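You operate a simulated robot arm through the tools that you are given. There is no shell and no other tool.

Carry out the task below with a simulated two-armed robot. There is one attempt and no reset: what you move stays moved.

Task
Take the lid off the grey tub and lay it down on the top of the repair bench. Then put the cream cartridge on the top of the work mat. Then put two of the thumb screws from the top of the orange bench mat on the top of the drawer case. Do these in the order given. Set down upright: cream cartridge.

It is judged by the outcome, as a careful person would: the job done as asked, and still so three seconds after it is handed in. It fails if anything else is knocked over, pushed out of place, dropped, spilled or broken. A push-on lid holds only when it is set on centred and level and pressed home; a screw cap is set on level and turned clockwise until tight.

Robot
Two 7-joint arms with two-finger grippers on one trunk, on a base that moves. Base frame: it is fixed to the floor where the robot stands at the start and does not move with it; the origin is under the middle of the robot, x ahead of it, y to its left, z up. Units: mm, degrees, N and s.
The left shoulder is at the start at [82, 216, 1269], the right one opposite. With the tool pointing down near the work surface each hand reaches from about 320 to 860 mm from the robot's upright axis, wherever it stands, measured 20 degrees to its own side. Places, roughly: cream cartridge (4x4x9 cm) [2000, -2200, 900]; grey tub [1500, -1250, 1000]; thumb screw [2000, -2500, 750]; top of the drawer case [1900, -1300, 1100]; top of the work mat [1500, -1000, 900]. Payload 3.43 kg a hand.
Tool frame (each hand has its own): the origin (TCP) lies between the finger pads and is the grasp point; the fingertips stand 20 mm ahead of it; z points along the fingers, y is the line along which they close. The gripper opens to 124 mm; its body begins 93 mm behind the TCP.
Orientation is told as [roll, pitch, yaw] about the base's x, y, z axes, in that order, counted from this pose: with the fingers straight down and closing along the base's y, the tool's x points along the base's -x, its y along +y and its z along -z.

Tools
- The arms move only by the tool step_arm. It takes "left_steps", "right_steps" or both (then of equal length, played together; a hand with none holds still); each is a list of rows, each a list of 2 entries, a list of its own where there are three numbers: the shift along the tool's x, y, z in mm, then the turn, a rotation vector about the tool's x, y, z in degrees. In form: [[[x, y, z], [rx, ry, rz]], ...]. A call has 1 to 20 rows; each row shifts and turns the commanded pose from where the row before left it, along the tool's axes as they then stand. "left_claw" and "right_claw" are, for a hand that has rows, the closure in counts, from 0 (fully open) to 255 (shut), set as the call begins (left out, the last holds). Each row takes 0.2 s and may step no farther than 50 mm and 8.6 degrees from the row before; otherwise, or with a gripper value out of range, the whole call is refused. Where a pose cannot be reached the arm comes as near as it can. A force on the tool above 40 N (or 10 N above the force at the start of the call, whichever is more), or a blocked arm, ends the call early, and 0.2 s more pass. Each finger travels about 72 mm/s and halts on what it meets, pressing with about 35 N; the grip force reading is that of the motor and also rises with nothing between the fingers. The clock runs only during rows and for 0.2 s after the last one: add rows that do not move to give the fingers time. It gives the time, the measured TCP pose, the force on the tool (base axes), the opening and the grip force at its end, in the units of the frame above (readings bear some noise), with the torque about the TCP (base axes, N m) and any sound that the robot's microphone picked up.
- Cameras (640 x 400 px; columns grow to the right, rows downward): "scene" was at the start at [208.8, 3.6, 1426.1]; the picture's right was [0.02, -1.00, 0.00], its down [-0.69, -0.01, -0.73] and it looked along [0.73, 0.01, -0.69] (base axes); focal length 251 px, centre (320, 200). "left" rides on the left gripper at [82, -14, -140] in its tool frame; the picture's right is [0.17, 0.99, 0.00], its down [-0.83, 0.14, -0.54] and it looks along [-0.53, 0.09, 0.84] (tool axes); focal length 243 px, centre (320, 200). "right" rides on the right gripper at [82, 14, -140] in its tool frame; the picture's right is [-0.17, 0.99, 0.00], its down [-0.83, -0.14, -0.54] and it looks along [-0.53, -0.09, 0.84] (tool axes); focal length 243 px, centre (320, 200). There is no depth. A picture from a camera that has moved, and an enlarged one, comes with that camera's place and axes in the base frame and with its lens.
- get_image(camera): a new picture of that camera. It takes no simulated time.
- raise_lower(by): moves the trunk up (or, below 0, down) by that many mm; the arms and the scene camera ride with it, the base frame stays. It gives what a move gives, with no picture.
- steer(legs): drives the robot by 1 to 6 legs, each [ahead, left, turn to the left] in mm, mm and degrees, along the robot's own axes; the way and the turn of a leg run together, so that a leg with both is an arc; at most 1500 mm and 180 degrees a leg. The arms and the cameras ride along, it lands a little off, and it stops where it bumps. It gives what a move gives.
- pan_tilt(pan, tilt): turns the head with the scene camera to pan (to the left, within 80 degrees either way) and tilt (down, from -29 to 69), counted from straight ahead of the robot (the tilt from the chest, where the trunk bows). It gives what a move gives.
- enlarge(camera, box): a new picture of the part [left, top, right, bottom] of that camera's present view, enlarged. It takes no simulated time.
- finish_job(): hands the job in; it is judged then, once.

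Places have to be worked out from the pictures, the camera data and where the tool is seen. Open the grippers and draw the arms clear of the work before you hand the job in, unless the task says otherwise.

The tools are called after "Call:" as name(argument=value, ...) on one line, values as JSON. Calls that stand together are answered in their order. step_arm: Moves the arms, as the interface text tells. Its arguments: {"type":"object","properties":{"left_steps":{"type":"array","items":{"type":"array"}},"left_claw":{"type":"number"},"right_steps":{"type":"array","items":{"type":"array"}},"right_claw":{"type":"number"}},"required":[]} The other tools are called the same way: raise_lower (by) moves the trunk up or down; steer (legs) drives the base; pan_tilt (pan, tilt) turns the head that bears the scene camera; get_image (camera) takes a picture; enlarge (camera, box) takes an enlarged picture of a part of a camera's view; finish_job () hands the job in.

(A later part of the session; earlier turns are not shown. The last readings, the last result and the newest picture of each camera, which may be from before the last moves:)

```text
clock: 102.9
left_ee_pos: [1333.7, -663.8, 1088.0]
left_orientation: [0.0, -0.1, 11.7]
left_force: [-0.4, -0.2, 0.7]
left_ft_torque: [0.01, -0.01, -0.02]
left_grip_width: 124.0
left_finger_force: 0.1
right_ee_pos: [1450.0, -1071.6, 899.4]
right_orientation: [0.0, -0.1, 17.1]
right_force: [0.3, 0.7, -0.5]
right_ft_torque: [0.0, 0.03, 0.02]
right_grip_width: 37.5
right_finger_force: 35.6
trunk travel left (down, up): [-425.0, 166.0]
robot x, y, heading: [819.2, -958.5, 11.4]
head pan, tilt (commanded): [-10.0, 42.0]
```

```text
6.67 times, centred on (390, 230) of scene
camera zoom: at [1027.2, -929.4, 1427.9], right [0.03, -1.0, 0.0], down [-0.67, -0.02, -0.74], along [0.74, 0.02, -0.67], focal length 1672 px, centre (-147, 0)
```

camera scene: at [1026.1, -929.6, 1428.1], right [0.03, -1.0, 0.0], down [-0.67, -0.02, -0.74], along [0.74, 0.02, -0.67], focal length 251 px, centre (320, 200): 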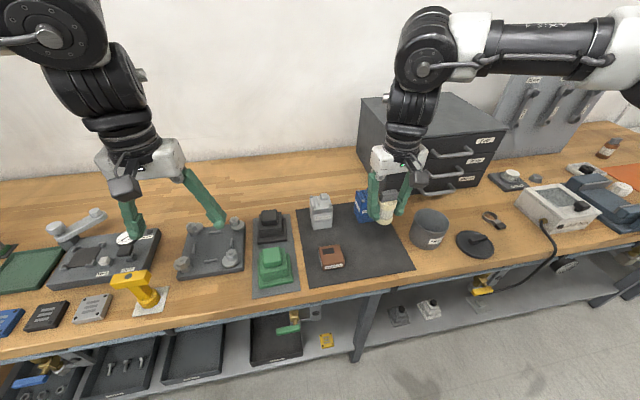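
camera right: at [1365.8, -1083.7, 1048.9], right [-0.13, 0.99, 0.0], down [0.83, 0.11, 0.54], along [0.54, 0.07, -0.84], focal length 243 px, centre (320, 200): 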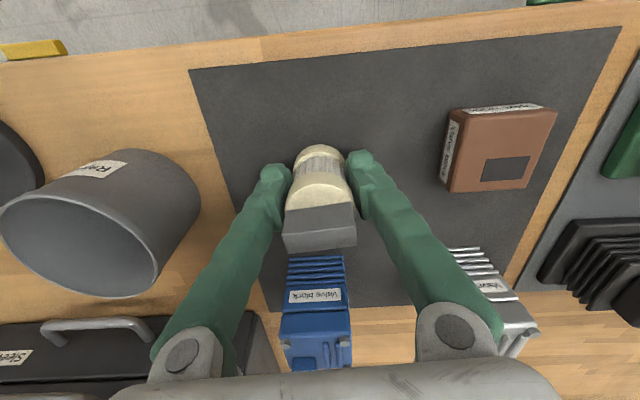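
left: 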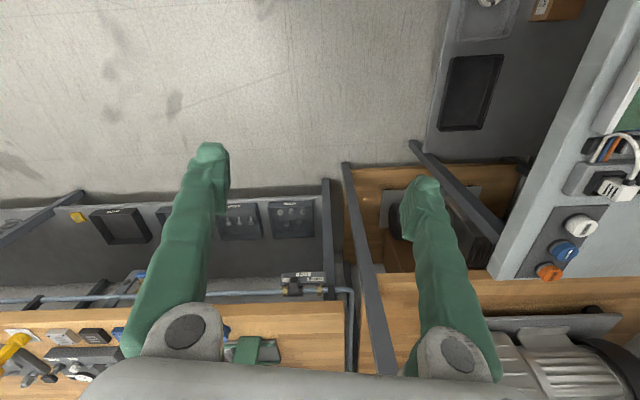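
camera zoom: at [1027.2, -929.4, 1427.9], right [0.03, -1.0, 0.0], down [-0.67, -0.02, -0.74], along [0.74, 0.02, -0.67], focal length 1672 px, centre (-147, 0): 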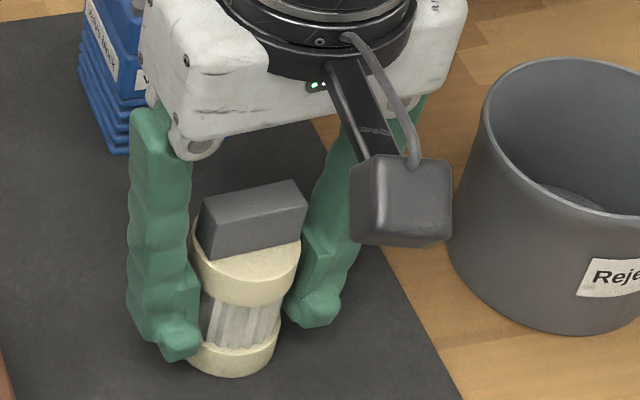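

No contact yet at 899.4; the cartridge looks unchanged in the grip. I keep lowering 1 mm at a time.

Call:
step_arm(right_steps=[[[0, 0, 1], [0, 0, 0]], [[0, 0, 0], [0, 0, 0]]])

Call:
step_arm(right_steps=[[[0, 0, 1], [0, 0, 0]], [[0, 0, 0], [0, 0, 0]]])

Call:
step_arm(right_steps=[[[0, 0, 1], [0, 0, 0]], [[0, 0, 0], [0, 0, 0]]])

```text
clock: 103.5
left_ee_pos: [1332.0, -664.1, 1089.4]
left_orientation: [0.0, -0.1, 11.6]
left_force: [0.1, -0.6, 0.2]
left_ft_torque: [0.03, 0.02, 0.0]
left_grip_width: 124.1
left_finger_force: 0.1
right_ee_pos: [1449.2, -1071.5, 899.5]
right_orientation: [-0.1, -0.2, 17.1]
right_force: [-0.4, -1.0, 3.4]
right_ft_torque: [0.02, -0.03, 0.02]
right_grip_width: 37.3
right_finger_force: 34.3
trunk travel left (down, up): [-425.0, 166.0]
robot x, y, heading: [825.4, -957.8, 11.6]
head pan, tilt (commanded): [-10.0, 42.0]
```

```text
clock: 104.1
left_ee_pos: [1332.0, -664.6, 1088.3]
left_orientation: [0.0, -0.1, 11.6]
left_force: [0.0, 0.8, 0.5]
left_ft_torque: [-0.03, -0.01, -0.04]
left_grip_width: 124.0
left_finger_force: 0.1
right_ee_pos: [1448.6, -1070.3, 898.5]
right_orientation: [0.0, -0.1, 17.1]
right_force: [0.2, -1.5, 11.2]
right_ft_torque: [-0.09, 0.06, 0.0]
right_grip_width: 37.4
right_finger_force: 35.4
trunk travel left (down, up): [-425.0, 166.0]
robot x, y, heading: [820.3, -958.4, 11.6]
head pan, tilt (commanded): [-10.0, 42.0]
```

```text
clock: 104.7
left_ee_pos: [1332.4, -664.4, 1088.7]
left_orientation: [0.0, 0.0, 11.6]
left_force: [-0.5, 0.2, 0.1]
left_ft_torque: [0.01, -0.01, 0.0]
left_grip_width: 124.1
left_finger_force: 0.0
right_ee_pos: [1448.7, -1071.6, 899.6]
right_orientation: [0.0, -0.4, 17.1]
right_force: [2.0, -1.8, 24.9]
right_ft_torque: [-0.16, 0.09, 0.01]
right_grip_width: 37.3
right_finger_force: 35.0
trunk travel left (down, up): [-425.0, 166.0]
robot x, y, heading: [817.6, -960.3, 11.6]
head pan, tilt (commanded): [-10.0, 42.0]
```

Contact: 25 N at TCP 899. I relieve 2 mm of push, then open the fingers partly.

Call:
step_arm(right_steps=[[[0, 0, -1.8], [0, 0, 0]], [[0, 0, 0], [0, 0, 0]]])

Call:
step_arm(right_steps=[[[0, 0, 0], [0, 0, 0]], [[0, 0, 0], [0, 0, 0]], [[0, 0, 0], [0, 0, 0]]], right_claw=105)

Call:
get_image(camera="right")

Call:
enlarge(camera="scene", box=[350, 200, 430, 260])

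```text
clock: 105.3
left_ee_pos: [1332.5, -662.6, 1089.0]
left_orientation: [0.1, -0.1, 11.6]
left_force: [-0.9, -1.1, -0.3]
left_ft_torque: [-0.01, 0.04, -0.02]
left_grip_width: 124.2
left_finger_force: 0.0
right_ee_pos: [1449.2, -1070.6, 899.2]
right_orientation: [0.1, -0.2, 17.1]
right_force: [5.5, -1.2, 16.4]
right_ft_torque: [0.04, -0.25, -0.02]
right_grip_width: 37.4
right_finger_force: 34.5
trunk travel left (down, up): [-425.0, 166.0]
robot x, y, heading: [820.0, -959.9, 11.7]
head pan, tilt (commanded): [-10.0, 42.0]
```

```text
clock: 106.1
left_ee_pos: [1333.9, -663.8, 1089.0]
left_orientation: [0.0, 0.0, 11.6]
left_force: [0.1, -0.2, 0.3]
left_ft_torque: [-0.01, 0.01, -0.03]
left_grip_width: 123.8
left_finger_force: 0.1
right_ee_pos: [1448.8, -1072.5, 899.4]
right_orientation: [-0.1, -0.1, 17.1]
right_force: [-0.1, 0.3, 0.8]
right_ft_torque: [0.01, 0.0, -0.02]
right_grip_width: 72.9
right_finger_force: 0.1
trunk travel left (down, up): [-425.0, 166.0]
robot x, y, heading: [822.5, -958.1, 11.5]
head pan, tilt (commanded): [-10.0, 42.0]
```

```text
taken
camera right: at [1365.7, -1083.7, 1039.3], right [-0.13, 0.99, 0.0], down [0.83, 0.11, 0.54], along [0.54, 0.07, -0.84], focal length 243 px, centre (320, 200)
```

right: 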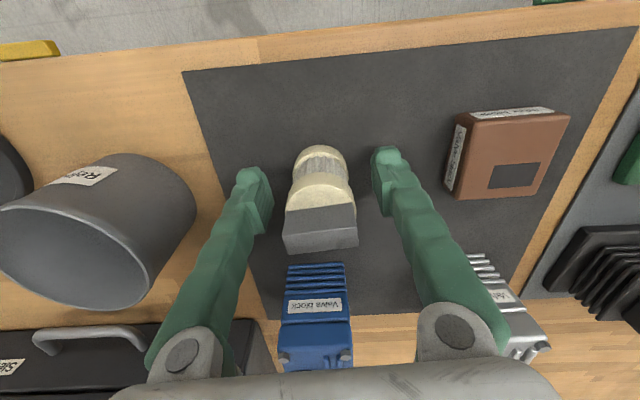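

```text
6.67 times, centred on (390, 230) of scene
camera zoom: at [1027.4, -929.4, 1427.9], right [0.03, -1.0, 0.0], down [-0.67, -0.02, -0.74], along [0.74, 0.02, -0.67], focal length 1672 px, centre (-147, 0)
```

zoom: 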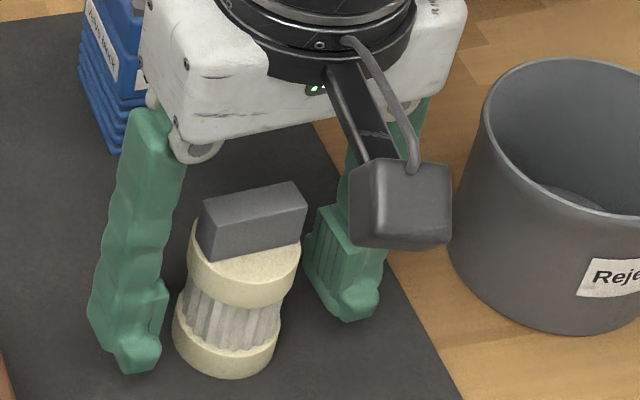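

The cartridge stands upright on the mat. I raise the hand straight up to clear.

Call:
step_arm(right_steps=[[[0, 0, -20], [0, 0, 0]], [[0, 0, -40], [0, 0, 0]], [[0, 0, -45], [0, 0, 0]], [[0, 0, -45], [0, 0, 0]], [[0, 0, -45], [0, 0, 0]], [[0, 0, -40], [0, 0, 0]], [[0, 0, 0], [0, 0, 0]]])

Call:
enlarge(camera="scene", box=[290, 100, 530, 280])

```text
clock: 107.7
left_ee_pos: [1333.3, -663.8, 1089.0]
left_orientation: [0.0, 0.1, 11.6]
left_force: [-1.1, 0.3, -0.4]
left_ft_torque: [0.02, 0.01, -0.02]
left_grip_width: 124.1
left_finger_force: 0.1
right_ee_pos: [1449.8, -1071.8, 1132.7]
right_orientation: [0.1, 0.0, 17.3]
right_force: [0.3, 0.2, -1.1]
right_ft_torque: [-0.01, 0.02, -0.02]
right_grip_width: 72.8
right_finger_force: 0.0
trunk travel left (down, up): [-425.0, 166.0]
robot x, y, heading: [818.6, -962.5, 11.7]
head pan, tilt (commanded): [-10.0, 42.0]
```

```text
2.22 times, centred on (410, 190) of scene
camera zoom: at [1027.9, -929.6, 1427.8], right [0.03, -1.0, 0.0], down [-0.67, -0.02, -0.74], along [0.74, 0.02, -0.67], focal length 558 px, centre (120, 222)
```

zoom: 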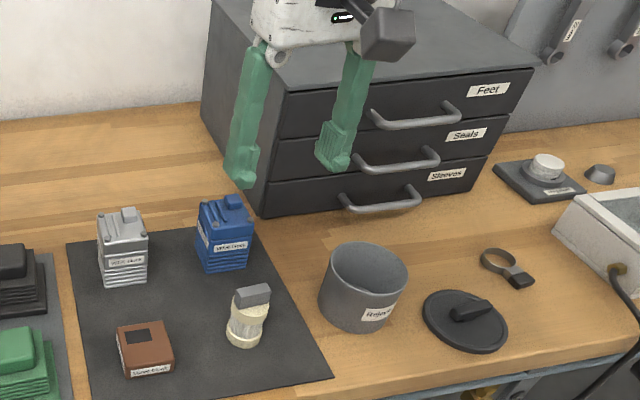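

Cartridge stands upright on the mat, all else undisturbed. Now I drive back off the bench and right again to face the orange mat for the screws.

Call:
steer(legs=[[-170, 0, 0], [0, -800, 0], [0, -770, 0]])

Call:
pan_tilt(pan=0, tilt=45)

Call:
get_image(camera="scene")

```text
clock: 130.3
left_ee_pos: [1483.2, -2237.6, 1088.9]
left_orientation: [0.0, -0.1, 11.5]
left_force: [-0.8, -0.6, -1.2]
left_ft_torque: [0.03, 0.01, 0.01]
left_grip_width: 123.8
left_finger_force: 0.1
right_ee_pos: [1598.3, -2647.1, 1133.3]
right_orientation: [-0.1, -0.1, 17.2]
right_force: [0.0, 0.0, 0.1]
right_ft_torque: [-0.01, -0.03, 0.04]
right_grip_width: 72.7
right_finger_force: 0.0
trunk travel left (down, up): [-425.0, 166.0]
robot x, y, heading: [967.9, -2534.0, 11.7]
head pan, tilt (commanded): [-10.0, 42.0]
```

```text
clock: 131.0
left_ee_pos: [1483.7, -2239.0, 1088.4]
left_orientation: [0.0, -0.1, 11.5]
left_force: [0.0, 0.6, -0.2]
left_ft_torque: [-0.02, 0.0, -0.02]
left_grip_width: 123.9
left_finger_force: 0.1
right_ee_pos: [1599.3, -2646.6, 1134.2]
right_orientation: [0.0, -0.2, 17.1]
right_force: [0.4, -0.4, 0.2]
right_ft_torque: [-0.02, -0.02, -0.02]
right_grip_width: 72.8
right_finger_force: 0.1
trunk travel left (down, up): [-425.0, 166.0]
robot x, y, heading: [973.1, -2533.0, 11.7]
head pan, tilt (commanded): [0.0, 45.0]
```

```text
taken
camera scene: at [1173.4, -2489.4, 1423.6], right [0.2, -0.98, 0.0], down [-0.69, -0.14, -0.71], along [0.69, 0.14, -0.71], focal length 251 px, centre (320, 200)
```

scene: 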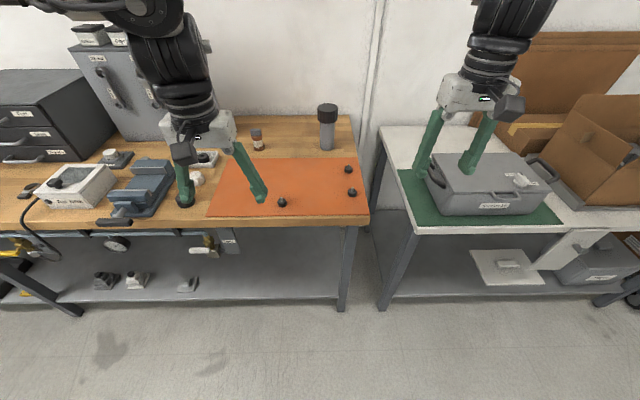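

I face the orange mat with the three screws visible. I enlarge them to compute their positions.

Call:
enlarge(camera="scene", box=[260, 150, 380, 230])

Call:
get_image(camera="left")

Call:
get_image(camera="right")

```text
5.00 times, centred on (320, 190) of scene
camera zoom: at [1173.4, -2489.4, 1423.6], right [0.2, -0.98, 0.0], down [-0.69, -0.14, -0.71], along [0.69, 0.14, -0.71], focal length 1254 px, centre (320, 250)
```

zoom: 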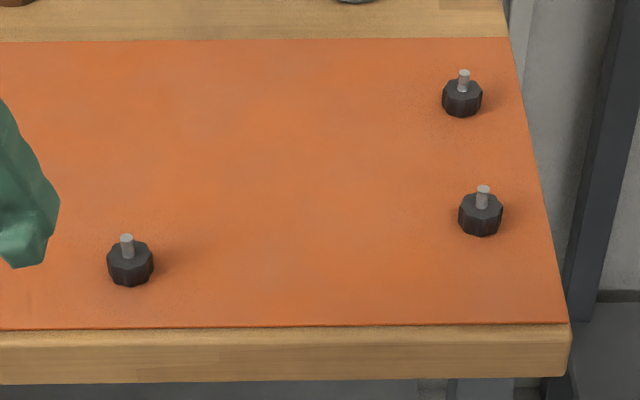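

```text
taken
camera left: at [1404.4, -2267.7, 1228.5], right [-0.36, 0.93, 0.0], down [0.79, 0.3, 0.54], along [0.5, 0.19, -0.84], focal length 243 px, centre (320, 200)
```

left: 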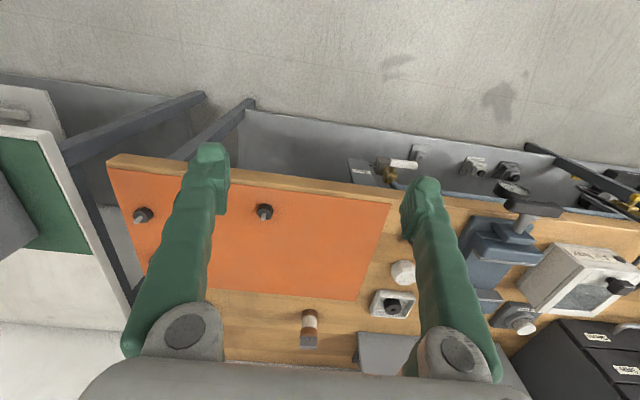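

```text
taken
camera right: at [1515.6, -2658.5, 1273.8], right [-0.13, 0.99, 0.0], down [0.83, 0.11, 0.54], along [0.54, 0.07, -0.84], focal length 243 px, centre (320, 200)
```

right: 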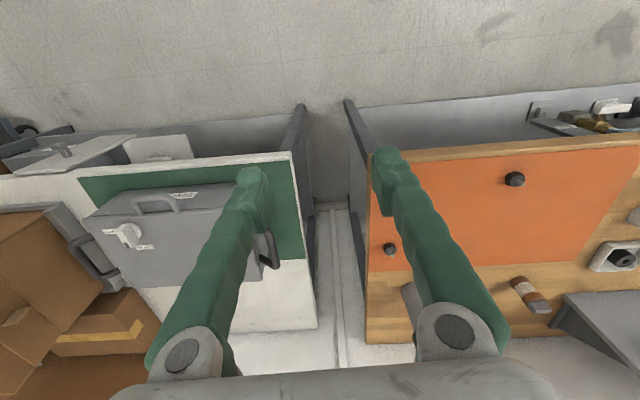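

Screws are near C [1680, -2267], B [1768, -2473], A [1888, -2448]. I drive 200 mm ahead so the left hand can take C and the right hand B.

Call:
steer(legs=[[200, 0, 0]])

Call:
get_image(camera="scene")

Call:
get_image(camera="left")

Call:
get_image(camera="right")

```text
clock: 132.8
left_ee_pos: [1677.1, -2198.7, 1089.8]
left_orientation: [0.0, -0.2, 11.5]
left_force: [-0.4, -0.4, -0.3]
left_ft_torque: [-0.01, -0.02, 0.0]
left_grip_width: 124.1
left_finger_force: 0.1
right_ee_pos: [1792.5, -2607.0, 1132.6]
right_orientation: [0.0, -0.1, 17.1]
right_force: [-0.5, -0.6, -0.6]
right_ft_torque: [0.01, 0.01, 0.02]
right_grip_width: 72.9
right_finger_force: 0.1
trunk travel left (down, up): [-425.0, 166.0]
robot x, y, heading: [1164.7, -2494.1, 11.6]
head pan, tilt (commanded): [0.0, 45.0]
```

```text
taken
camera scene: at [1366.7, -2449.6, 1423.8], right [0.2, -0.98, 0.0], down [-0.69, -0.14, -0.71], along [0.69, 0.14, -0.71], focal length 251 px, centre (320, 200)
```

scene: 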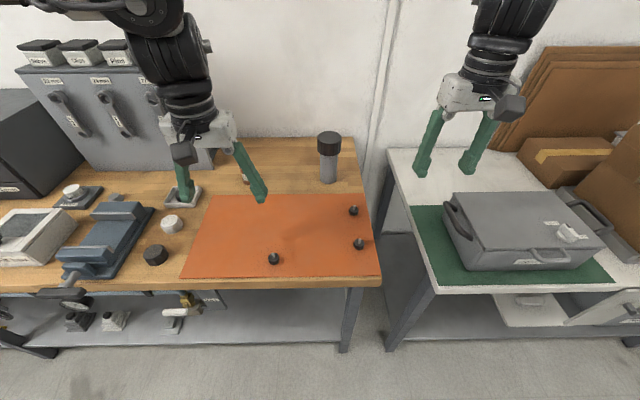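

```text
taken
camera left: at [1597.9, -2228.0, 1229.1], right [-0.36, 0.93, 0.0], down [0.78, 0.3, 0.54], along [0.5, 0.19, -0.84], focal length 243 px, centre (320, 200)
```

left: 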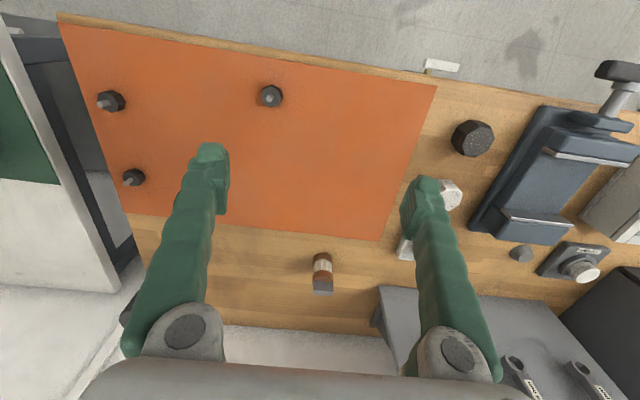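

```text
taken
camera right: at [1709.1, -2618.8, 1274.3], right [-0.13, 0.99, 0.0], down [0.83, 0.11, 0.54], along [0.54, 0.07, -0.84], focal length 243 px, centre (320, 200)
```

right: 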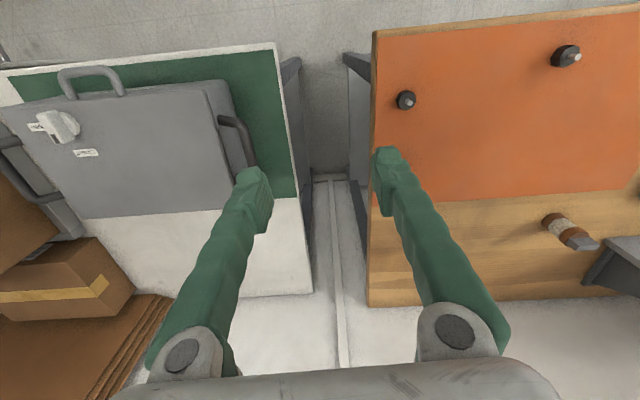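

Hand views agree: C ≈ [1680, -2269], B ≈ [1767, -2474]. I bring the left hand above C first, with fingers at about 64 mm.

Call:
step_arm(left_steps=[[[5.5, -35, 0], [0, 0, 0]], [[5.5, -34, 0], [0, 0, 0]], [[0, 0, 35], [0, 0, 0]], [[0, 0, 35], [0, 0, 0]], [[0, 0, 30], [0, 0, 0]], [[0, 0, 0], [0, 0, 0]]], left_claw=123)

Call:
get_image(camera="left")

Call:
enlarge(camera="left", box=[240, 60, 400, 200])

```text
clock: 134.2
left_ee_pos: [1679.5, -2269.1, 989.0]
left_orientation: [0.0, -0.1, 11.6]
left_force: [-0.7, 0.2, 0.1]
left_ft_torque: [-0.01, -0.03, 0.02]
left_grip_width: 64.4
left_finger_force: 0.1
right_ee_pos: [1793.6, -2606.4, 1133.6]
right_orientation: [0.0, -0.1, 17.1]
right_force: [0.4, 0.0, 0.0]
right_ft_torque: [0.01, -0.06, 0.02]
right_grip_width: 73.0
right_finger_force: 0.0
trunk travel left (down, up): [-425.0, 166.0]
robot x, y, heading: [1164.7, -2493.5, 11.8]
head pan, tilt (commanded): [0.0, 45.0]
```

```text
taken
camera left: at [1602.0, -2297.3, 1128.6], right [-0.36, 0.93, 0.0], down [0.78, 0.3, 0.54], along [0.5, 0.19, -0.84], focal length 243 px, centre (320, 200)
```

left: 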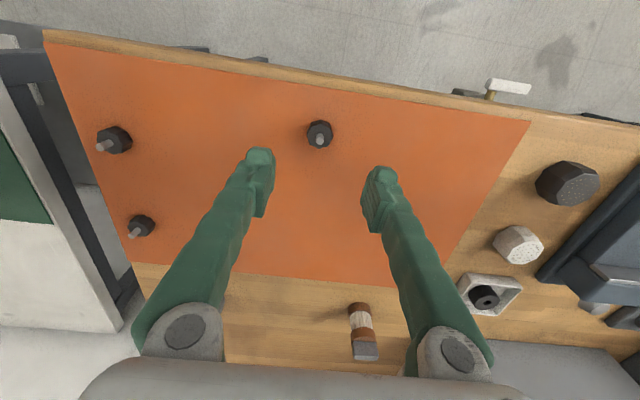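

```text
2.86 times, centred on (320, 130) of left
camera zoom: at [1602.0, -2297.3, 1128.6], right [-0.36, 0.93, 0.0], down [0.78, 0.3, 0.54], along [0.5, 0.19, -0.84], focal length 693 px, centre (320, 400)
```

zoom: 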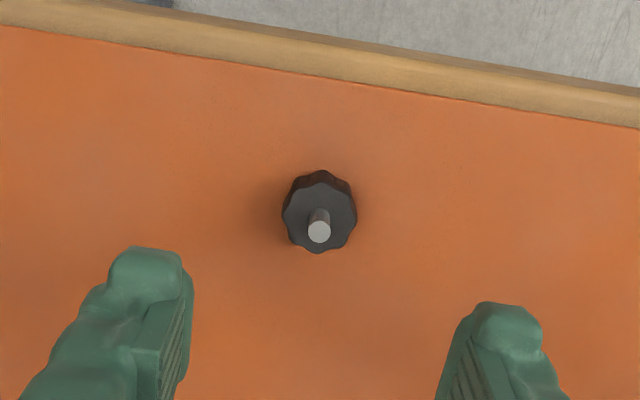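

C lies almost exactly on the hand's axis (2 mm nearer). I adjust and lower to TCP z≈893.

Call:
step_arm(left_steps=[[[2, 0, 0], [0, 0, 0]], [[0, 0, 35], [0, 0, 0]], [[0, 0, 30], [0, 0, 0]], [[0, 0, 20], [0, 0, 0]], [[0, 0, 11], [0, 0, 0]], [[0, 0, 0], [0, 0, 0]]])

Call:
get_image(camera="left")

Call:
enlarge(camera="scene", box=[200, 190, 340, 290])

```text
clock: 135.7
left_ee_pos: [1677.7, -2268.6, 891.7]
left_orientation: [0.0, -0.1, 11.6]
left_force: [-1.2, 0.2, 0.0]
left_ft_torque: [-0.01, 0.0, 0.0]
left_grip_width: 64.1
left_finger_force: 0.0
right_ee_pos: [1793.0, -2607.1, 1132.6]
right_orientation: [0.0, -0.1, 17.1]
right_force: [0.0, -0.7, 0.9]
right_ft_torque: [0.03, -0.01, 0.02]
right_grip_width: 72.8
right_finger_force: 0.1
trunk travel left (down, up): [-425.0, 166.0]
robot x, y, heading: [1162.2, -2493.4, 11.7]
head pan, tilt (commanded): [0.0, 45.0]
```

```text
taken
camera left: at [1600.0, -2297.8, 1032.7], right [-0.36, 0.93, 0.0], down [0.79, 0.3, 0.54], along [0.5, 0.19, -0.84], focal length 243 px, centre (320, 200)
```

left: 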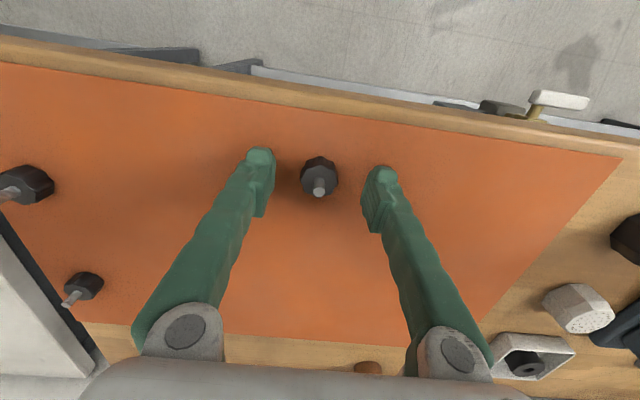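

```text
4.00 times, centred on (270, 240) of scene
camera zoom: at [1367.7, -2449.5, 1423.7], right [0.2, -0.98, 0.0], down [-0.69, -0.14, -0.71], along [0.69, 0.14, -0.71], focal length 1004 px, centre (520, 40)
```

zoom: 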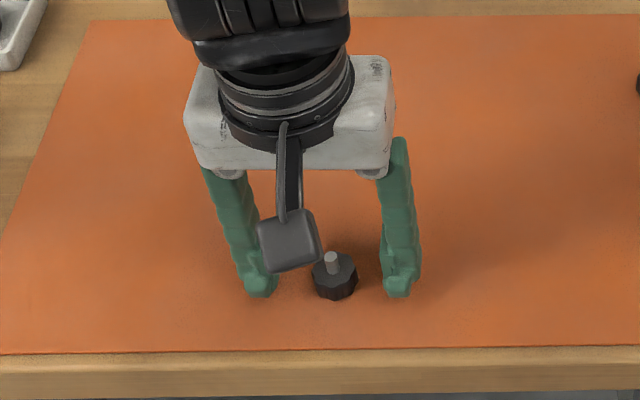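

The screw is centred between the fingers. I lower 5 mm more and close on its head.

Call:
step_arm(left_steps=[[[0, 0, 3], [0, 0, 0]], [[0, 0, 2], [0, 0, 0]], [[0, 0, 0], [0, 0, 0]]])

Call:
step_arm(left_steps=[[[0, 0, 0], [0, 0, 0]], [[0, 0, 0], [0, 0, 0]], [[0, 0, 0], [0, 0, 0]], [[0, 0, 0], [0, 0, 0]]], left_claw=255)

Call:
get_image(camera="left")

```text
clock: 136.4
left_ee_pos: [1679.4, -2270.1, 888.0]
left_orientation: [0.0, -0.1, 11.5]
left_force: [-0.1, 0.2, -0.3]
left_ft_torque: [-0.03, -0.01, 0.02]
left_grip_width: 64.0
left_finger_force: 0.1
right_ee_pos: [1793.6, -2607.6, 1132.3]
right_orientation: [0.0, -0.1, 17.1]
right_force: [-0.1, -0.6, -0.6]
right_ft_torque: [0.01, -0.01, 0.01]
right_grip_width: 72.8
right_finger_force: 0.1
trunk travel left (down, up): [-425.0, 166.0]
robot x, y, heading: [1163.7, -2491.9, 11.6]
head pan, tilt (commanded): [0.0, 45.0]
```

```text
clock: 137.4
left_ee_pos: [1678.6, -2268.7, 887.7]
left_orientation: [0.0, 0.0, 11.5]
left_force: [-0.3, -1.1, -1.7]
left_ft_torque: [0.01, -0.02, 0.03]
left_grip_width: 22.8
left_finger_force: 34.9
right_ee_pos: [1794.8, -2606.4, 1133.6]
right_orientation: [-0.1, -0.1, 17.1]
right_force: [0.0, 0.7, -0.5]
right_ft_torque: [0.02, -0.01, 0.0]
right_grip_width: 73.1
right_finger_force: 0.1
trunk travel left (down, up): [-425.0, 166.0]
robot x, y, heading: [1164.9, -2494.9, 11.8]
head pan, tilt (commanded): [0.0, 45.0]
```

```text
taken
camera left: at [1600.0, -2297.9, 1027.8], right [-0.36, 0.93, 0.0], down [0.79, 0.3, 0.54], along [0.5, 0.19, -0.84], focal length 243 px, centre (320, 200)
```

left: 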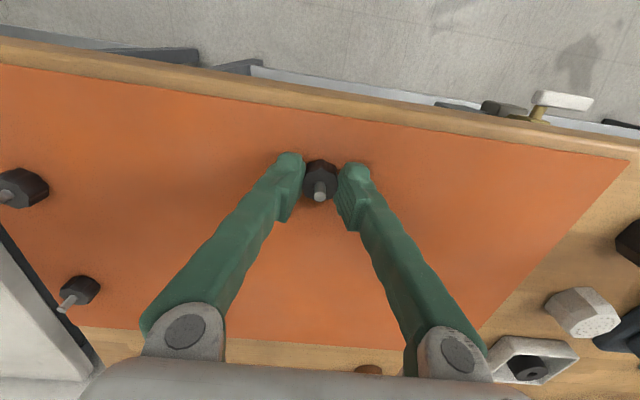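

Gripped at 22.8 mm. I lift it 20 mm first and check, then up clear.

Call:
step_arm(left_steps=[[[0, 0, -10], [0, 0, 0]], [[0, 0, -20], [0, 0, 0]], [[0, 0, -40], [0, 0, 0]], [[0, 0, -45], [0, 0, 0]], [[0, 0, -45], [0, 0, 0]], [[0, 0, -40], [0, 0, 0]], [[0, 0, 0], [0, 0, 0]]])

Call:
get_image(camera="left")

Call:
get_image(camera="scene")

```text
clock: 139.1
left_ee_pos: [1677.3, -2267.9, 1088.4]
left_orientation: [-0.1, 0.1, 11.7]
left_force: [0.2, 0.3, -0.5]
left_ft_torque: [-0.01, 0.03, 0.0]
left_grip_width: 23.5
left_finger_force: 35.2
right_ee_pos: [1794.9, -2607.5, 1133.8]
right_orientation: [0.0, -0.1, 17.2]
right_force: [0.7, 0.0, 0.2]
right_ft_torque: [0.01, 0.02, -0.02]
right_grip_width: 72.7
right_finger_force: 0.0
trunk travel left (down, up): [-425.0, 166.0]
robot x, y, heading: [1162.5, -2492.9, 11.6]
head pan, tilt (commanded): [0.0, 45.0]
```

```text
taken
camera left: at [1600.1, -2298.0, 1227.6], right [-0.36, 0.93, 0.0], down [0.79, 0.3, 0.54], along [0.5, 0.19, -0.84], focal length 243 px, centre (320, 200)
```

left: 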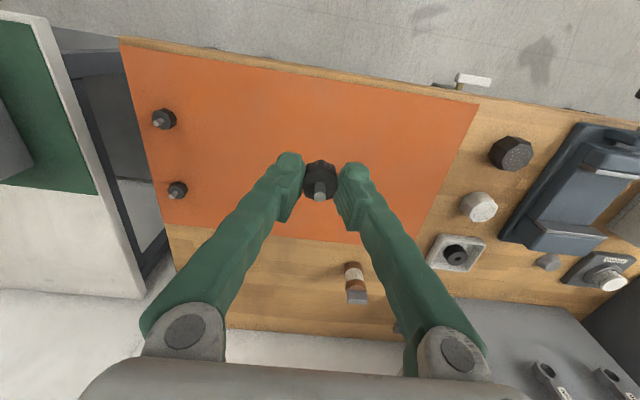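

```text
taken
camera scene: at [1368.4, -2449.0, 1423.5], right [0.2, -0.98, 0.0], down [-0.69, -0.14, -0.71], along [0.69, 0.14, -0.71], focal length 251 px, centre (320, 200)
```

scene: 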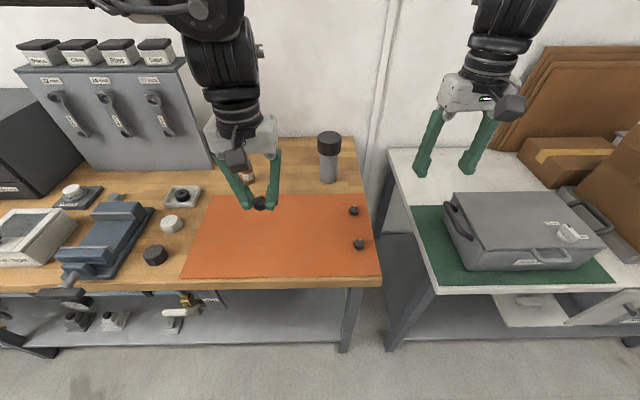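

The first screw is held. I move the left hand aside 80 mm and bring the right hand above screw B.

Call:
step_arm(left_steps=[[[0, 20, 0], [0, 0, 0]], [[0, 20, 0], [0, 0, 0]], [[0, 20, 0], [0, 0, 0]], [[0, 20, 0], [0, 0, 0]], [[0, 0, 0], [0, 0, 0]], [[0, 0, 0], [0, 0, 0]], [[0, 0, 0], [0, 0, 0]], [[0, 0, 0], [0, 0, 0]], [[0, 0, 0], [0, 0, 0]]], right_steps=[[[-3.3, 33.7, 0], [0, 0, 0]], [[-3.3, 33.7, 0], [0, 0, 0]], [[-3.3, 33.7, 0], [0, 0, 0]], [[-3.3, 33.7, 0], [0, 0, 0]], [[0, 0, 35], [0, 0, 0]], [[0, 0, 35], [0, 0, 0]], [[0, 0, 35], [0, 0, 0]], [[0, 0, 35], [0, 0, 0]], [[0, 0, 0], [0, 0, 0]]], left_claw=255, right_claw=123)

Call:
get_image(camera="right")

Call:
enlarge(camera="right", box=[240, 60, 400, 200])

Call:
get_image(camera="scene")

```text
clock: 141.1
left_ee_pos: [1661.1, -2189.4, 1087.7]
left_orientation: [0.0, -0.1, 11.6]
left_force: [-0.6, -0.2, -0.9]
left_ft_torque: [0.0, 0.0, 0.0]
left_grip_width: 23.1
left_finger_force: 35.1
right_ee_pos: [1766.8, -2473.8, 992.7]
right_orientation: [0.0, -0.2, 17.0]
right_force: [0.1, 0.1, -1.0]
right_ft_torque: [-0.03, -0.02, 0.0]
right_grip_width: 64.2
right_finger_force: 0.1
trunk travel left (down, up): [-425.0, 166.0]
robot x, y, heading: [1163.6, -2492.5, 11.5]
head pan, tilt (commanded): [0.0, 45.0]
```

```text
taken
camera right: at [1683.4, -2485.3, 1134.0], right [-0.13, 0.99, 0.0], down [0.83, 0.11, 0.54], along [0.54, 0.07, -0.84], focal length 243 px, centre (320, 200)
```

right: 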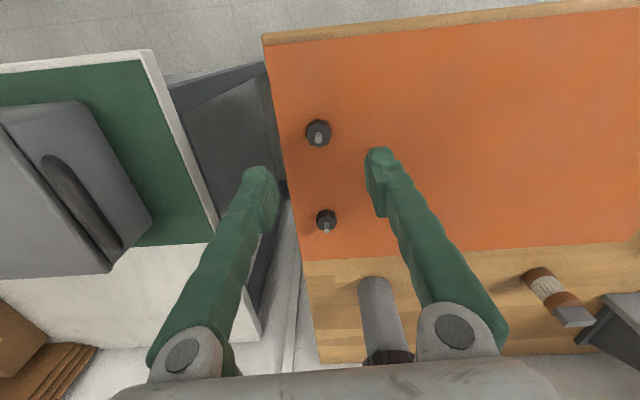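

```text
2.86 times, centred on (320, 130) of right
camera zoom: at [1683.4, -2485.3, 1134.0], right [-0.13, 0.99, 0.0], down [0.83, 0.11, 0.54], along [0.54, 0.07, -0.84], focal length 693 px, centre (320, 400)
```

zoom: 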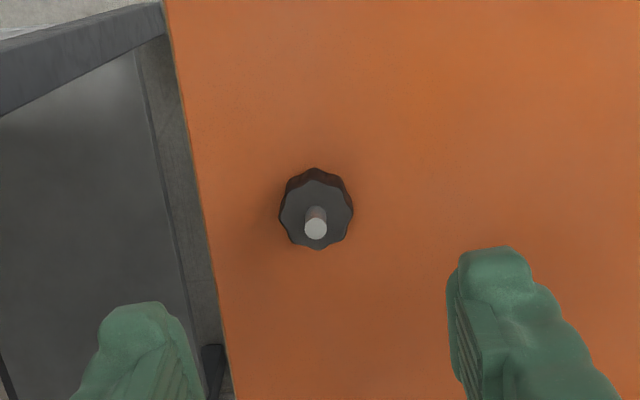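

```text
taken
camera scene: at [1367.2, -2449.2, 1423.8], right [0.2, -0.98, 0.0], down [-0.69, -0.14, -0.71], along [0.69, 0.14, -0.71], focal length 251 px, centre (320, 200)
```

scene: 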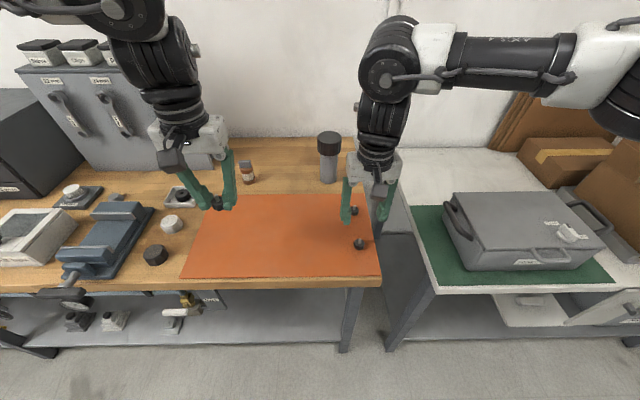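

Screw B is within 2 mm of the axis. I adjust and lower to TCP z≈892.

Call:
step_arm(right_steps=[[[1.5, -1.5, 0], [0, 0, 0]], [[0, 0, 35], [0, 0, 0]], [[0, 0, 30], [0, 0, 0]], [[0, 0, 22], [0, 0, 0]], [[0, 0, 13], [0, 0, 0]], [[0, 0, 0], [0, 0, 0]]])

Call:
get_image(camera="right")

Call:
enlarge(camera="scene", box=[290, 170, 430, 270])

```text
clock: 142.4
left_ee_pos: [1661.2, -2191.1, 1087.0]
left_orientation: [0.0, -0.1, 11.4]
left_force: [-0.2, -1.0, -0.2]
left_ft_torque: [0.01, -0.03, 0.03]
left_grip_width: 23.0
left_finger_force: 34.7
right_ee_pos: [1766.8, -2475.4, 893.0]
right_orientation: [-0.1, -0.1, 17.1]
right_force: [-0.1, 0.4, 0.5]
right_ft_torque: [0.0, 0.03, -0.01]
right_grip_width: 64.3
right_finger_force: 0.0
trunk travel left (down, up): [-425.0, 166.0]
robot x, y, heading: [1162.7, -2495.3, 12.0]
head pan, tilt (commanded): [0.0, 45.0]
```

```text
taken
camera right: at [1682.4, -2487.9, 1033.5], right [-0.13, 0.99, 0.0], down [0.83, 0.11, 0.54], along [0.54, 0.07, -0.84], focal length 243 px, centre (320, 200)
```

right: 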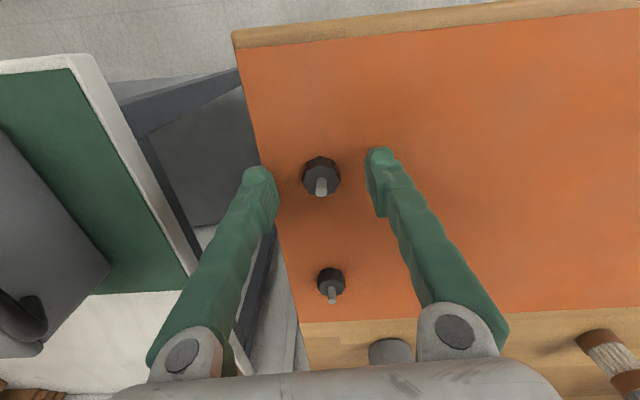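

```text
4.00 times, centred on (360, 220) of scene
camera zoom: at [1367.7, -2449.4, 1423.7], right [0.2, -0.98, 0.0], down [-0.69, -0.14, -0.71], along [0.69, 0.14, -0.71], focal length 1004 px, centre (160, 120)
```

zoom: 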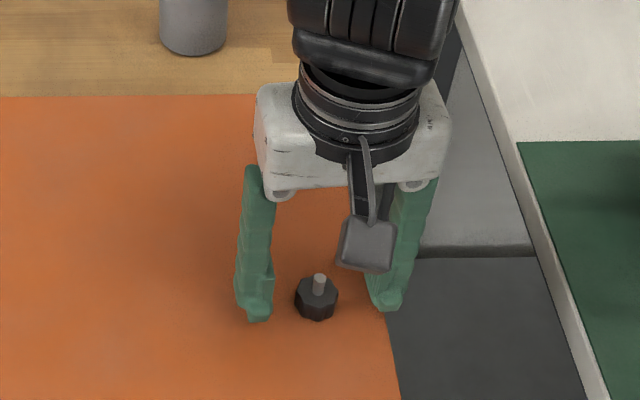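

Screw B is centred. I lower 5 mm and close on its head.

Call:
step_arm(right_steps=[[[0, 0, 3], [0, 0, 0]], [[0, 0, 2.5], [0, 0, 0]], [[0, 0, 0], [0, 0, 0]]])

Call:
step_arm(right_steps=[[[0, 0, 0], [0, 0, 0]], [[0, 0, 0], [0, 0, 0]], [[0, 0, 0], [0, 0, 0]], [[0, 0, 0], [0, 0, 0]]], right_claw=255)

Call:
get_image(camera="right")

```text
clock: 143.2
left_ee_pos: [1661.8, -2190.4, 1087.5]
left_orientation: [0.1, -0.1, 11.6]
left_force: [0.2, -0.4, -0.6]
left_ft_torque: [-0.01, 0.01, -0.03]
left_grip_width: 22.9
left_finger_force: 35.0
right_ee_pos: [1765.0, -2475.0, 888.2]
right_orientation: [0.0, -0.1, 17.1]
right_force: [-0.1, 0.4, 0.3]
right_ft_torque: [0.04, 0.0, 0.01]
right_grip_width: 64.4
right_finger_force: 0.2
trunk travel left (down, up): [-425.0, 166.0]
robot x, y, heading: [1165.6, -2497.7, 11.7]
head pan, tilt (commanded): [0.0, 45.0]
```

```text
clock: 144.2
left_ee_pos: [1662.5, -2190.8, 1087.5]
left_orientation: [-0.1, -0.1, 11.6]
left_force: [-0.4, -0.2, -0.8]
left_ft_torque: [-0.01, -0.01, 0.01]
left_grip_width: 22.9
left_finger_force: 34.2
right_ee_pos: [1766.3, -2474.3, 887.8]
right_orientation: [0.1, 0.0, 17.1]
right_force: [-0.6, -0.8, 0.7]
right_ft_torque: [0.0, 0.01, 0.03]
right_grip_width: 22.8
right_finger_force: 35.1
trunk travel left (down, up): [-425.0, 166.0]
robot x, y, heading: [1163.8, -2490.7, 11.6]
head pan, tilt (commanded): [0.0, 45.0]
```

```text
taken
camera right: at [1682.4, -2487.5, 1028.0], right [-0.13, 0.99, 0.0], down [0.83, 0.11, 0.54], along [0.54, 0.07, -0.84], focal length 243 px, centre (320, 200)
```

right: 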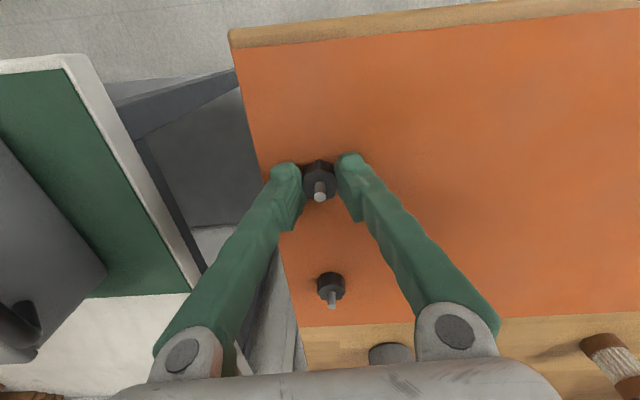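

Both screws are gripped at ~23 mm. I lift the right one straight up 200 mm.

Call:
step_arm(right_steps=[[[0, 0, -10], [0, 0, 0]], [[0, 0, -20], [0, 0, 0]], [[0, 0, -40], [0, 0, 0]], [[0, 0, -45], [0, 0, 0]], [[0, 0, -45], [0, 0, 0]], [[0, 0, -40], [0, 0, 0]], [[0, 0, 0], [0, 0, 0]]])

Call:
get_image(camera="scene")

Call:
get_image(camera="right")

```text
clock: 145.8
left_ee_pos: [1661.4, -2189.5, 1087.5]
left_orientation: [0.0, 0.0, 11.6]
left_force: [0.0, 0.2, -0.2]
left_ft_torque: [-0.01, 0.03, -0.03]
left_grip_width: 22.9
left_finger_force: 35.0
right_ee_pos: [1765.3, -2476.1, 1087.4]
right_orientation: [0.0, -0.1, 17.1]
right_force: [0.3, 0.2, -0.5]
right_ft_torque: [-0.01, 0.04, 0.0]
right_grip_width: 23.4
right_finger_force: 35.1
trunk travel left (down, up): [-425.0, 166.0]
robot x, y, heading: [1163.4, -2493.1, 11.5]
head pan, tilt (commanded): [0.0, 45.0]
```

```text
taken
camera scene: at [1368.5, -2449.5, 1423.5], right [0.2, -0.98, 0.0], down [-0.69, -0.14, -0.71], along [0.69, 0.14, -0.71], focal length 251 px, centre (320, 200)
```

scene: 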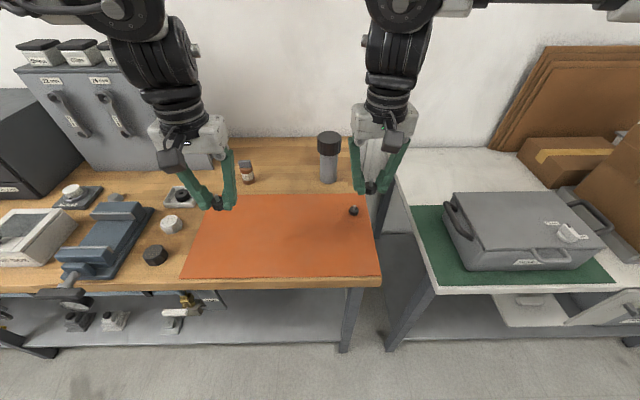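

```text
taken
camera right: at [1682.0, -2487.7, 1228.3], right [-0.13, 0.99, 0.0], down [0.83, 0.11, 0.54], along [0.54, 0.07, -0.84], focal length 243 px, centre (320, 200)
```

right: 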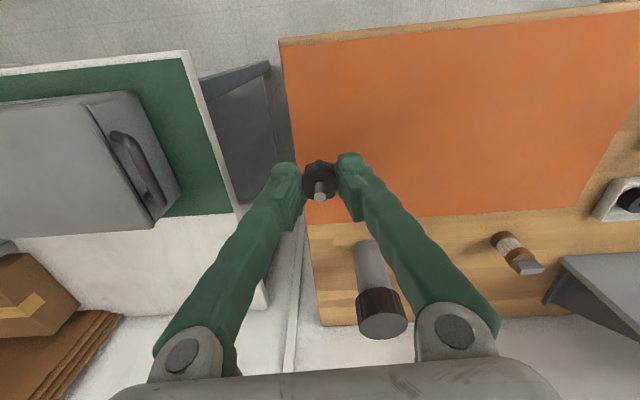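

Both screws are held. I back off, slide left about 1080 mm to face the drawer case, then raise the trunk 150 mm.

Call:
steer(legs=[[-190, 0, 0], [0, 1080, 0]])

Call:
raise_lower(by=150)

Call:
get_image(camera="scene")

Call:
get_image(camera="left")

Call:
get_image(camera="right")

```text
clock: 161.8
left_ee_pos: [1265.9, -1176.8, 1089.3]
left_orientation: [-0.1, -0.2, 11.3]
left_force: [0.3, 0.7, 0.1]
left_ft_torque: [-0.02, -0.01, 0.03]
left_grip_width: 24.3
left_finger_force: 35.0
right_ee_pos: [1367.2, -1463.0, 1087.4]
right_orientation: [0.1, -0.1, 16.8]
right_force: [-0.2, 0.1, 0.4]
right_ft_torque: [0.0, 0.01, 0.01]
right_grip_width: 24.1
right_finger_force: 35.2
trunk travel left (down, up): [-425.0, 166.0]
robot x, y, heading: [766.4, -1479.5, 11.1]
head pan, tilt (commanded): [0.0, 45.0]
```

```text
clock: 163.6
left_ee_pos: [1266.6, -1176.7, 1234.9]
left_orientation: [0.0, 0.1, 11.2]
left_force: [0.9, -0.3, -0.3]
left_ft_torque: [-0.01, -0.04, -0.02]
left_grip_width: 23.9
left_finger_force: 34.8
right_ee_pos: [1367.6, -1462.8, 1237.8]
right_orientation: [0.0, 0.0, 16.8]
right_force: [0.8, -0.2, -0.3]
right_ft_torque: [0.03, 0.0, -0.01]
right_grip_width: 24.2
right_finger_force: 34.8
trunk travel left (down, up): [-575.0, 16.0]
robot x, y, heading: [765.8, -1474.2, 11.3]
head pan, tilt (commanded): [0.0, 45.0]
```

```text
taken
camera scene: at [874.4, -1453.2, 1594.9], right [0.2, -0.98, 0.0], down [-0.69, -0.14, -0.71], along [0.69, 0.14, -0.71], focal length 251 px, centre (320, 200)
```

scene: 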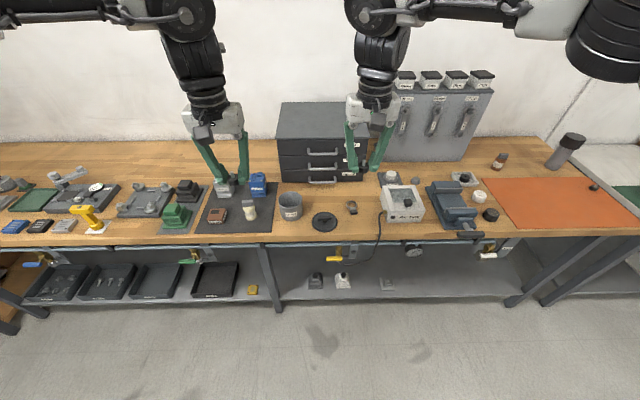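

```text
taken
camera left: at [1187.6, -1205.3, 1375.7], right [-0.35, 0.94, 0.0], down [0.79, 0.3, 0.54], along [0.5, 0.19, -0.84], focal length 243 px, centre (320, 200)
```

left: 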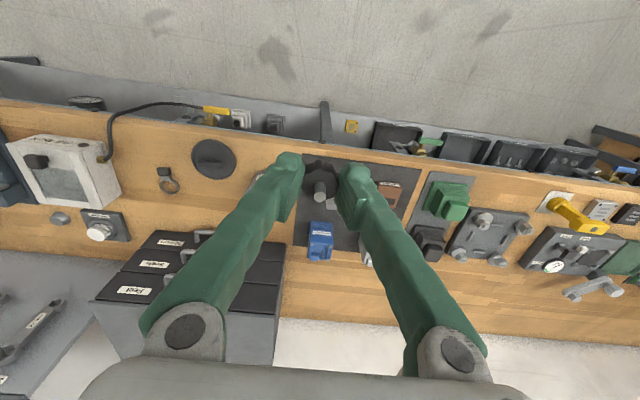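

```text
taken
camera right: at [1284.3, -1474.0, 1376.8], right [-0.13, 0.99, 0.0], down [0.84, 0.11, 0.54], along [0.53, 0.07, -0.84], focal length 243 px, centre (320, 200)
```

right: 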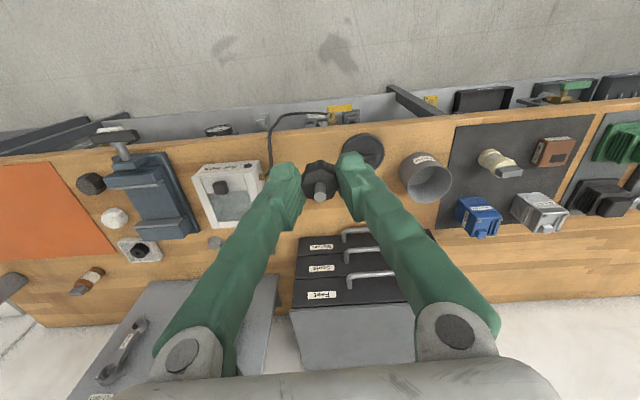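

Everything placed so far stays put and the case top is visible (front edge from about [1664, -1131] to [1736, -1475], z≈1082). I shift 40 mm right and drive 275 mm ahead with the hands high.

Call:
steer(legs=[[0, -40, 0], [275, 0, 0]])

Call:
get_image(camera="scene")

Call:
get_image(camera="left")

Call:
get_image(camera="right")

```text
clock: 166.6
left_ee_pos: [1539.4, -1163.5, 1238.6]
left_orientation: [0.0, -0.1, 11.2]
left_force: [-0.9, -1.1, 0.6]
left_ft_torque: [-0.03, -0.04, 0.01]
left_grip_width: 23.9
left_finger_force: 34.5
right_ee_pos: [1641.1, -1449.2, 1239.7]
right_orientation: [0.0, -0.3, 16.8]
right_force: [-0.8, 0.1, -0.5]
right_ft_torque: [0.01, -0.01, 0.0]
right_grip_width: 23.9
right_finger_force: 35.4
trunk travel left (down, up): [-575.0, 16.0]
robot x, y, heading: [1046.2, -1464.8, 11.3]
head pan, tilt (commanded): [0.0, 45.0]
```

```text
taken
camera scene: at [1147.0, -1440.1, 1595.5], right [0.2, -0.98, 0.0], down [-0.69, -0.14, -0.71], along [0.69, 0.14, -0.71], focal length 251 px, centre (320, 200)
```

scene: 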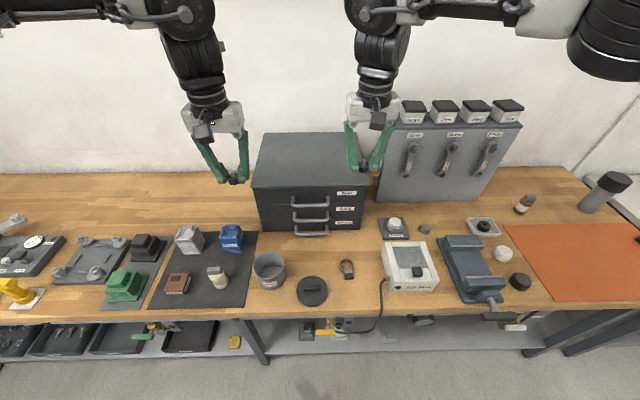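

```text
taken
camera left: at [1460.7, -1192.4, 1378.5], right [-0.35, 0.94, 0.0], down [0.79, 0.3, 0.54], along [0.51, 0.19, -0.84], focal length 243 px, centre (320, 200)
```

left: 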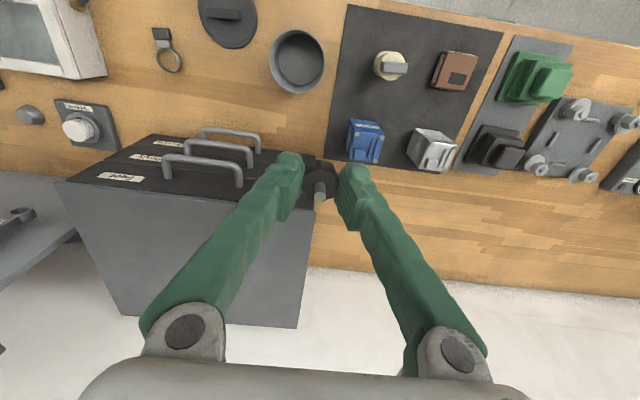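

```text
taken
camera right: at [1557.2, -1460.8, 1379.7], right [-0.13, 0.99, 0.0], down [0.83, 0.11, 0.54], along [0.54, 0.07, -0.84], focal length 243 px, centre (320, 200)
```

right: 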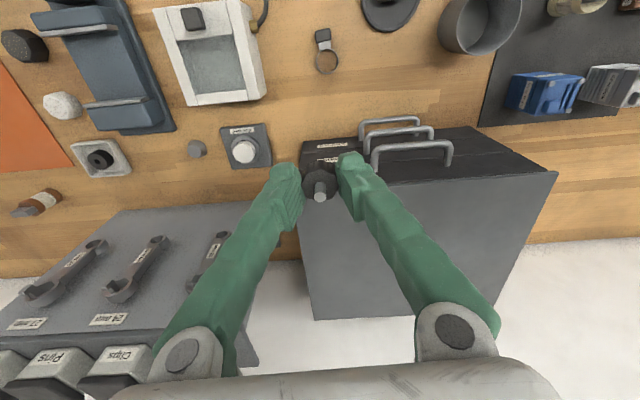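

The case top corners compute to FL [1650, -1120], FR [1741, -1478]. I lower the left hand to z≈1160 and bring it over the top at about [1750, -1218].

Call:
step_arm(left_steps=[[[0, 0, 39], [0, 0, 0]], [[0, 0, 39], [0, 0, 0]], [[-39.2, -18.9, 0], [0, 0, 0]], [[-39.2, -18.9, 0], [0, 0, 0]], [[-39.2, -18.9, 0], [0, 0, 0]], [[-39.2, -18.9, 0], [0, 0, 0]], [[-39.2, -18.8, 0], [0, 0, 0]], [[0, 0, 0], [0, 0, 0]]], left_claw=255)

Call:
get_image(camera="scene")

Call:
get_image(camera="left")

```text
clock: 168.4
left_ee_pos: [1694.9, -1208.5, 1158.8]
left_orientation: [-0.2, -0.1, 11.3]
left_force: [1.3, 0.2, -0.8]
left_ft_torque: [0.01, 0.0, 0.0]
left_grip_width: 24.2
left_finger_force: 34.9
left hand out of reach, approached as far as the arm can: row 6, 7
right_ee_pos: [1642.9, -1449.2, 1238.1]
right_orientation: [0.0, -0.1, 16.9]
right_force: [-0.2, -0.5, -0.5]
right_ft_torque: [0.0, 0.02, -0.01]
right_grip_width: 24.1
right_finger_force: 35.2
trunk travel left (down, up): [-575.0, 16.0]
robot x, y, heading: [1044.7, -1462.9, 11.1]
head pan, tilt (commanded): [0.0, 45.0]
```

```text
taken
camera scene: at [1150.1, -1439.7, 1595.1], right [0.2, -0.98, 0.0], down [-0.69, -0.14, -0.71], along [0.69, 0.14, -0.71], focal length 251 px, centre (320, 200)
```

scene: 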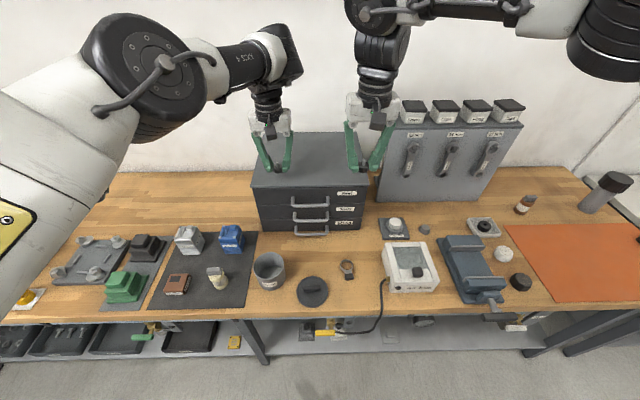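

```text
taken
camera left: at [1615.7, -1237.2, 1298.8], right [-0.35, 0.94, 0.0], down [0.79, 0.3, 0.54], along [0.51, 0.19, -0.84], focal length 243 px, centre (320, 200)
```

left: 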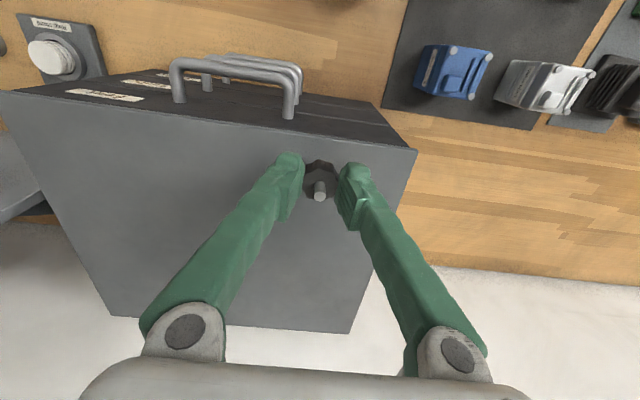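

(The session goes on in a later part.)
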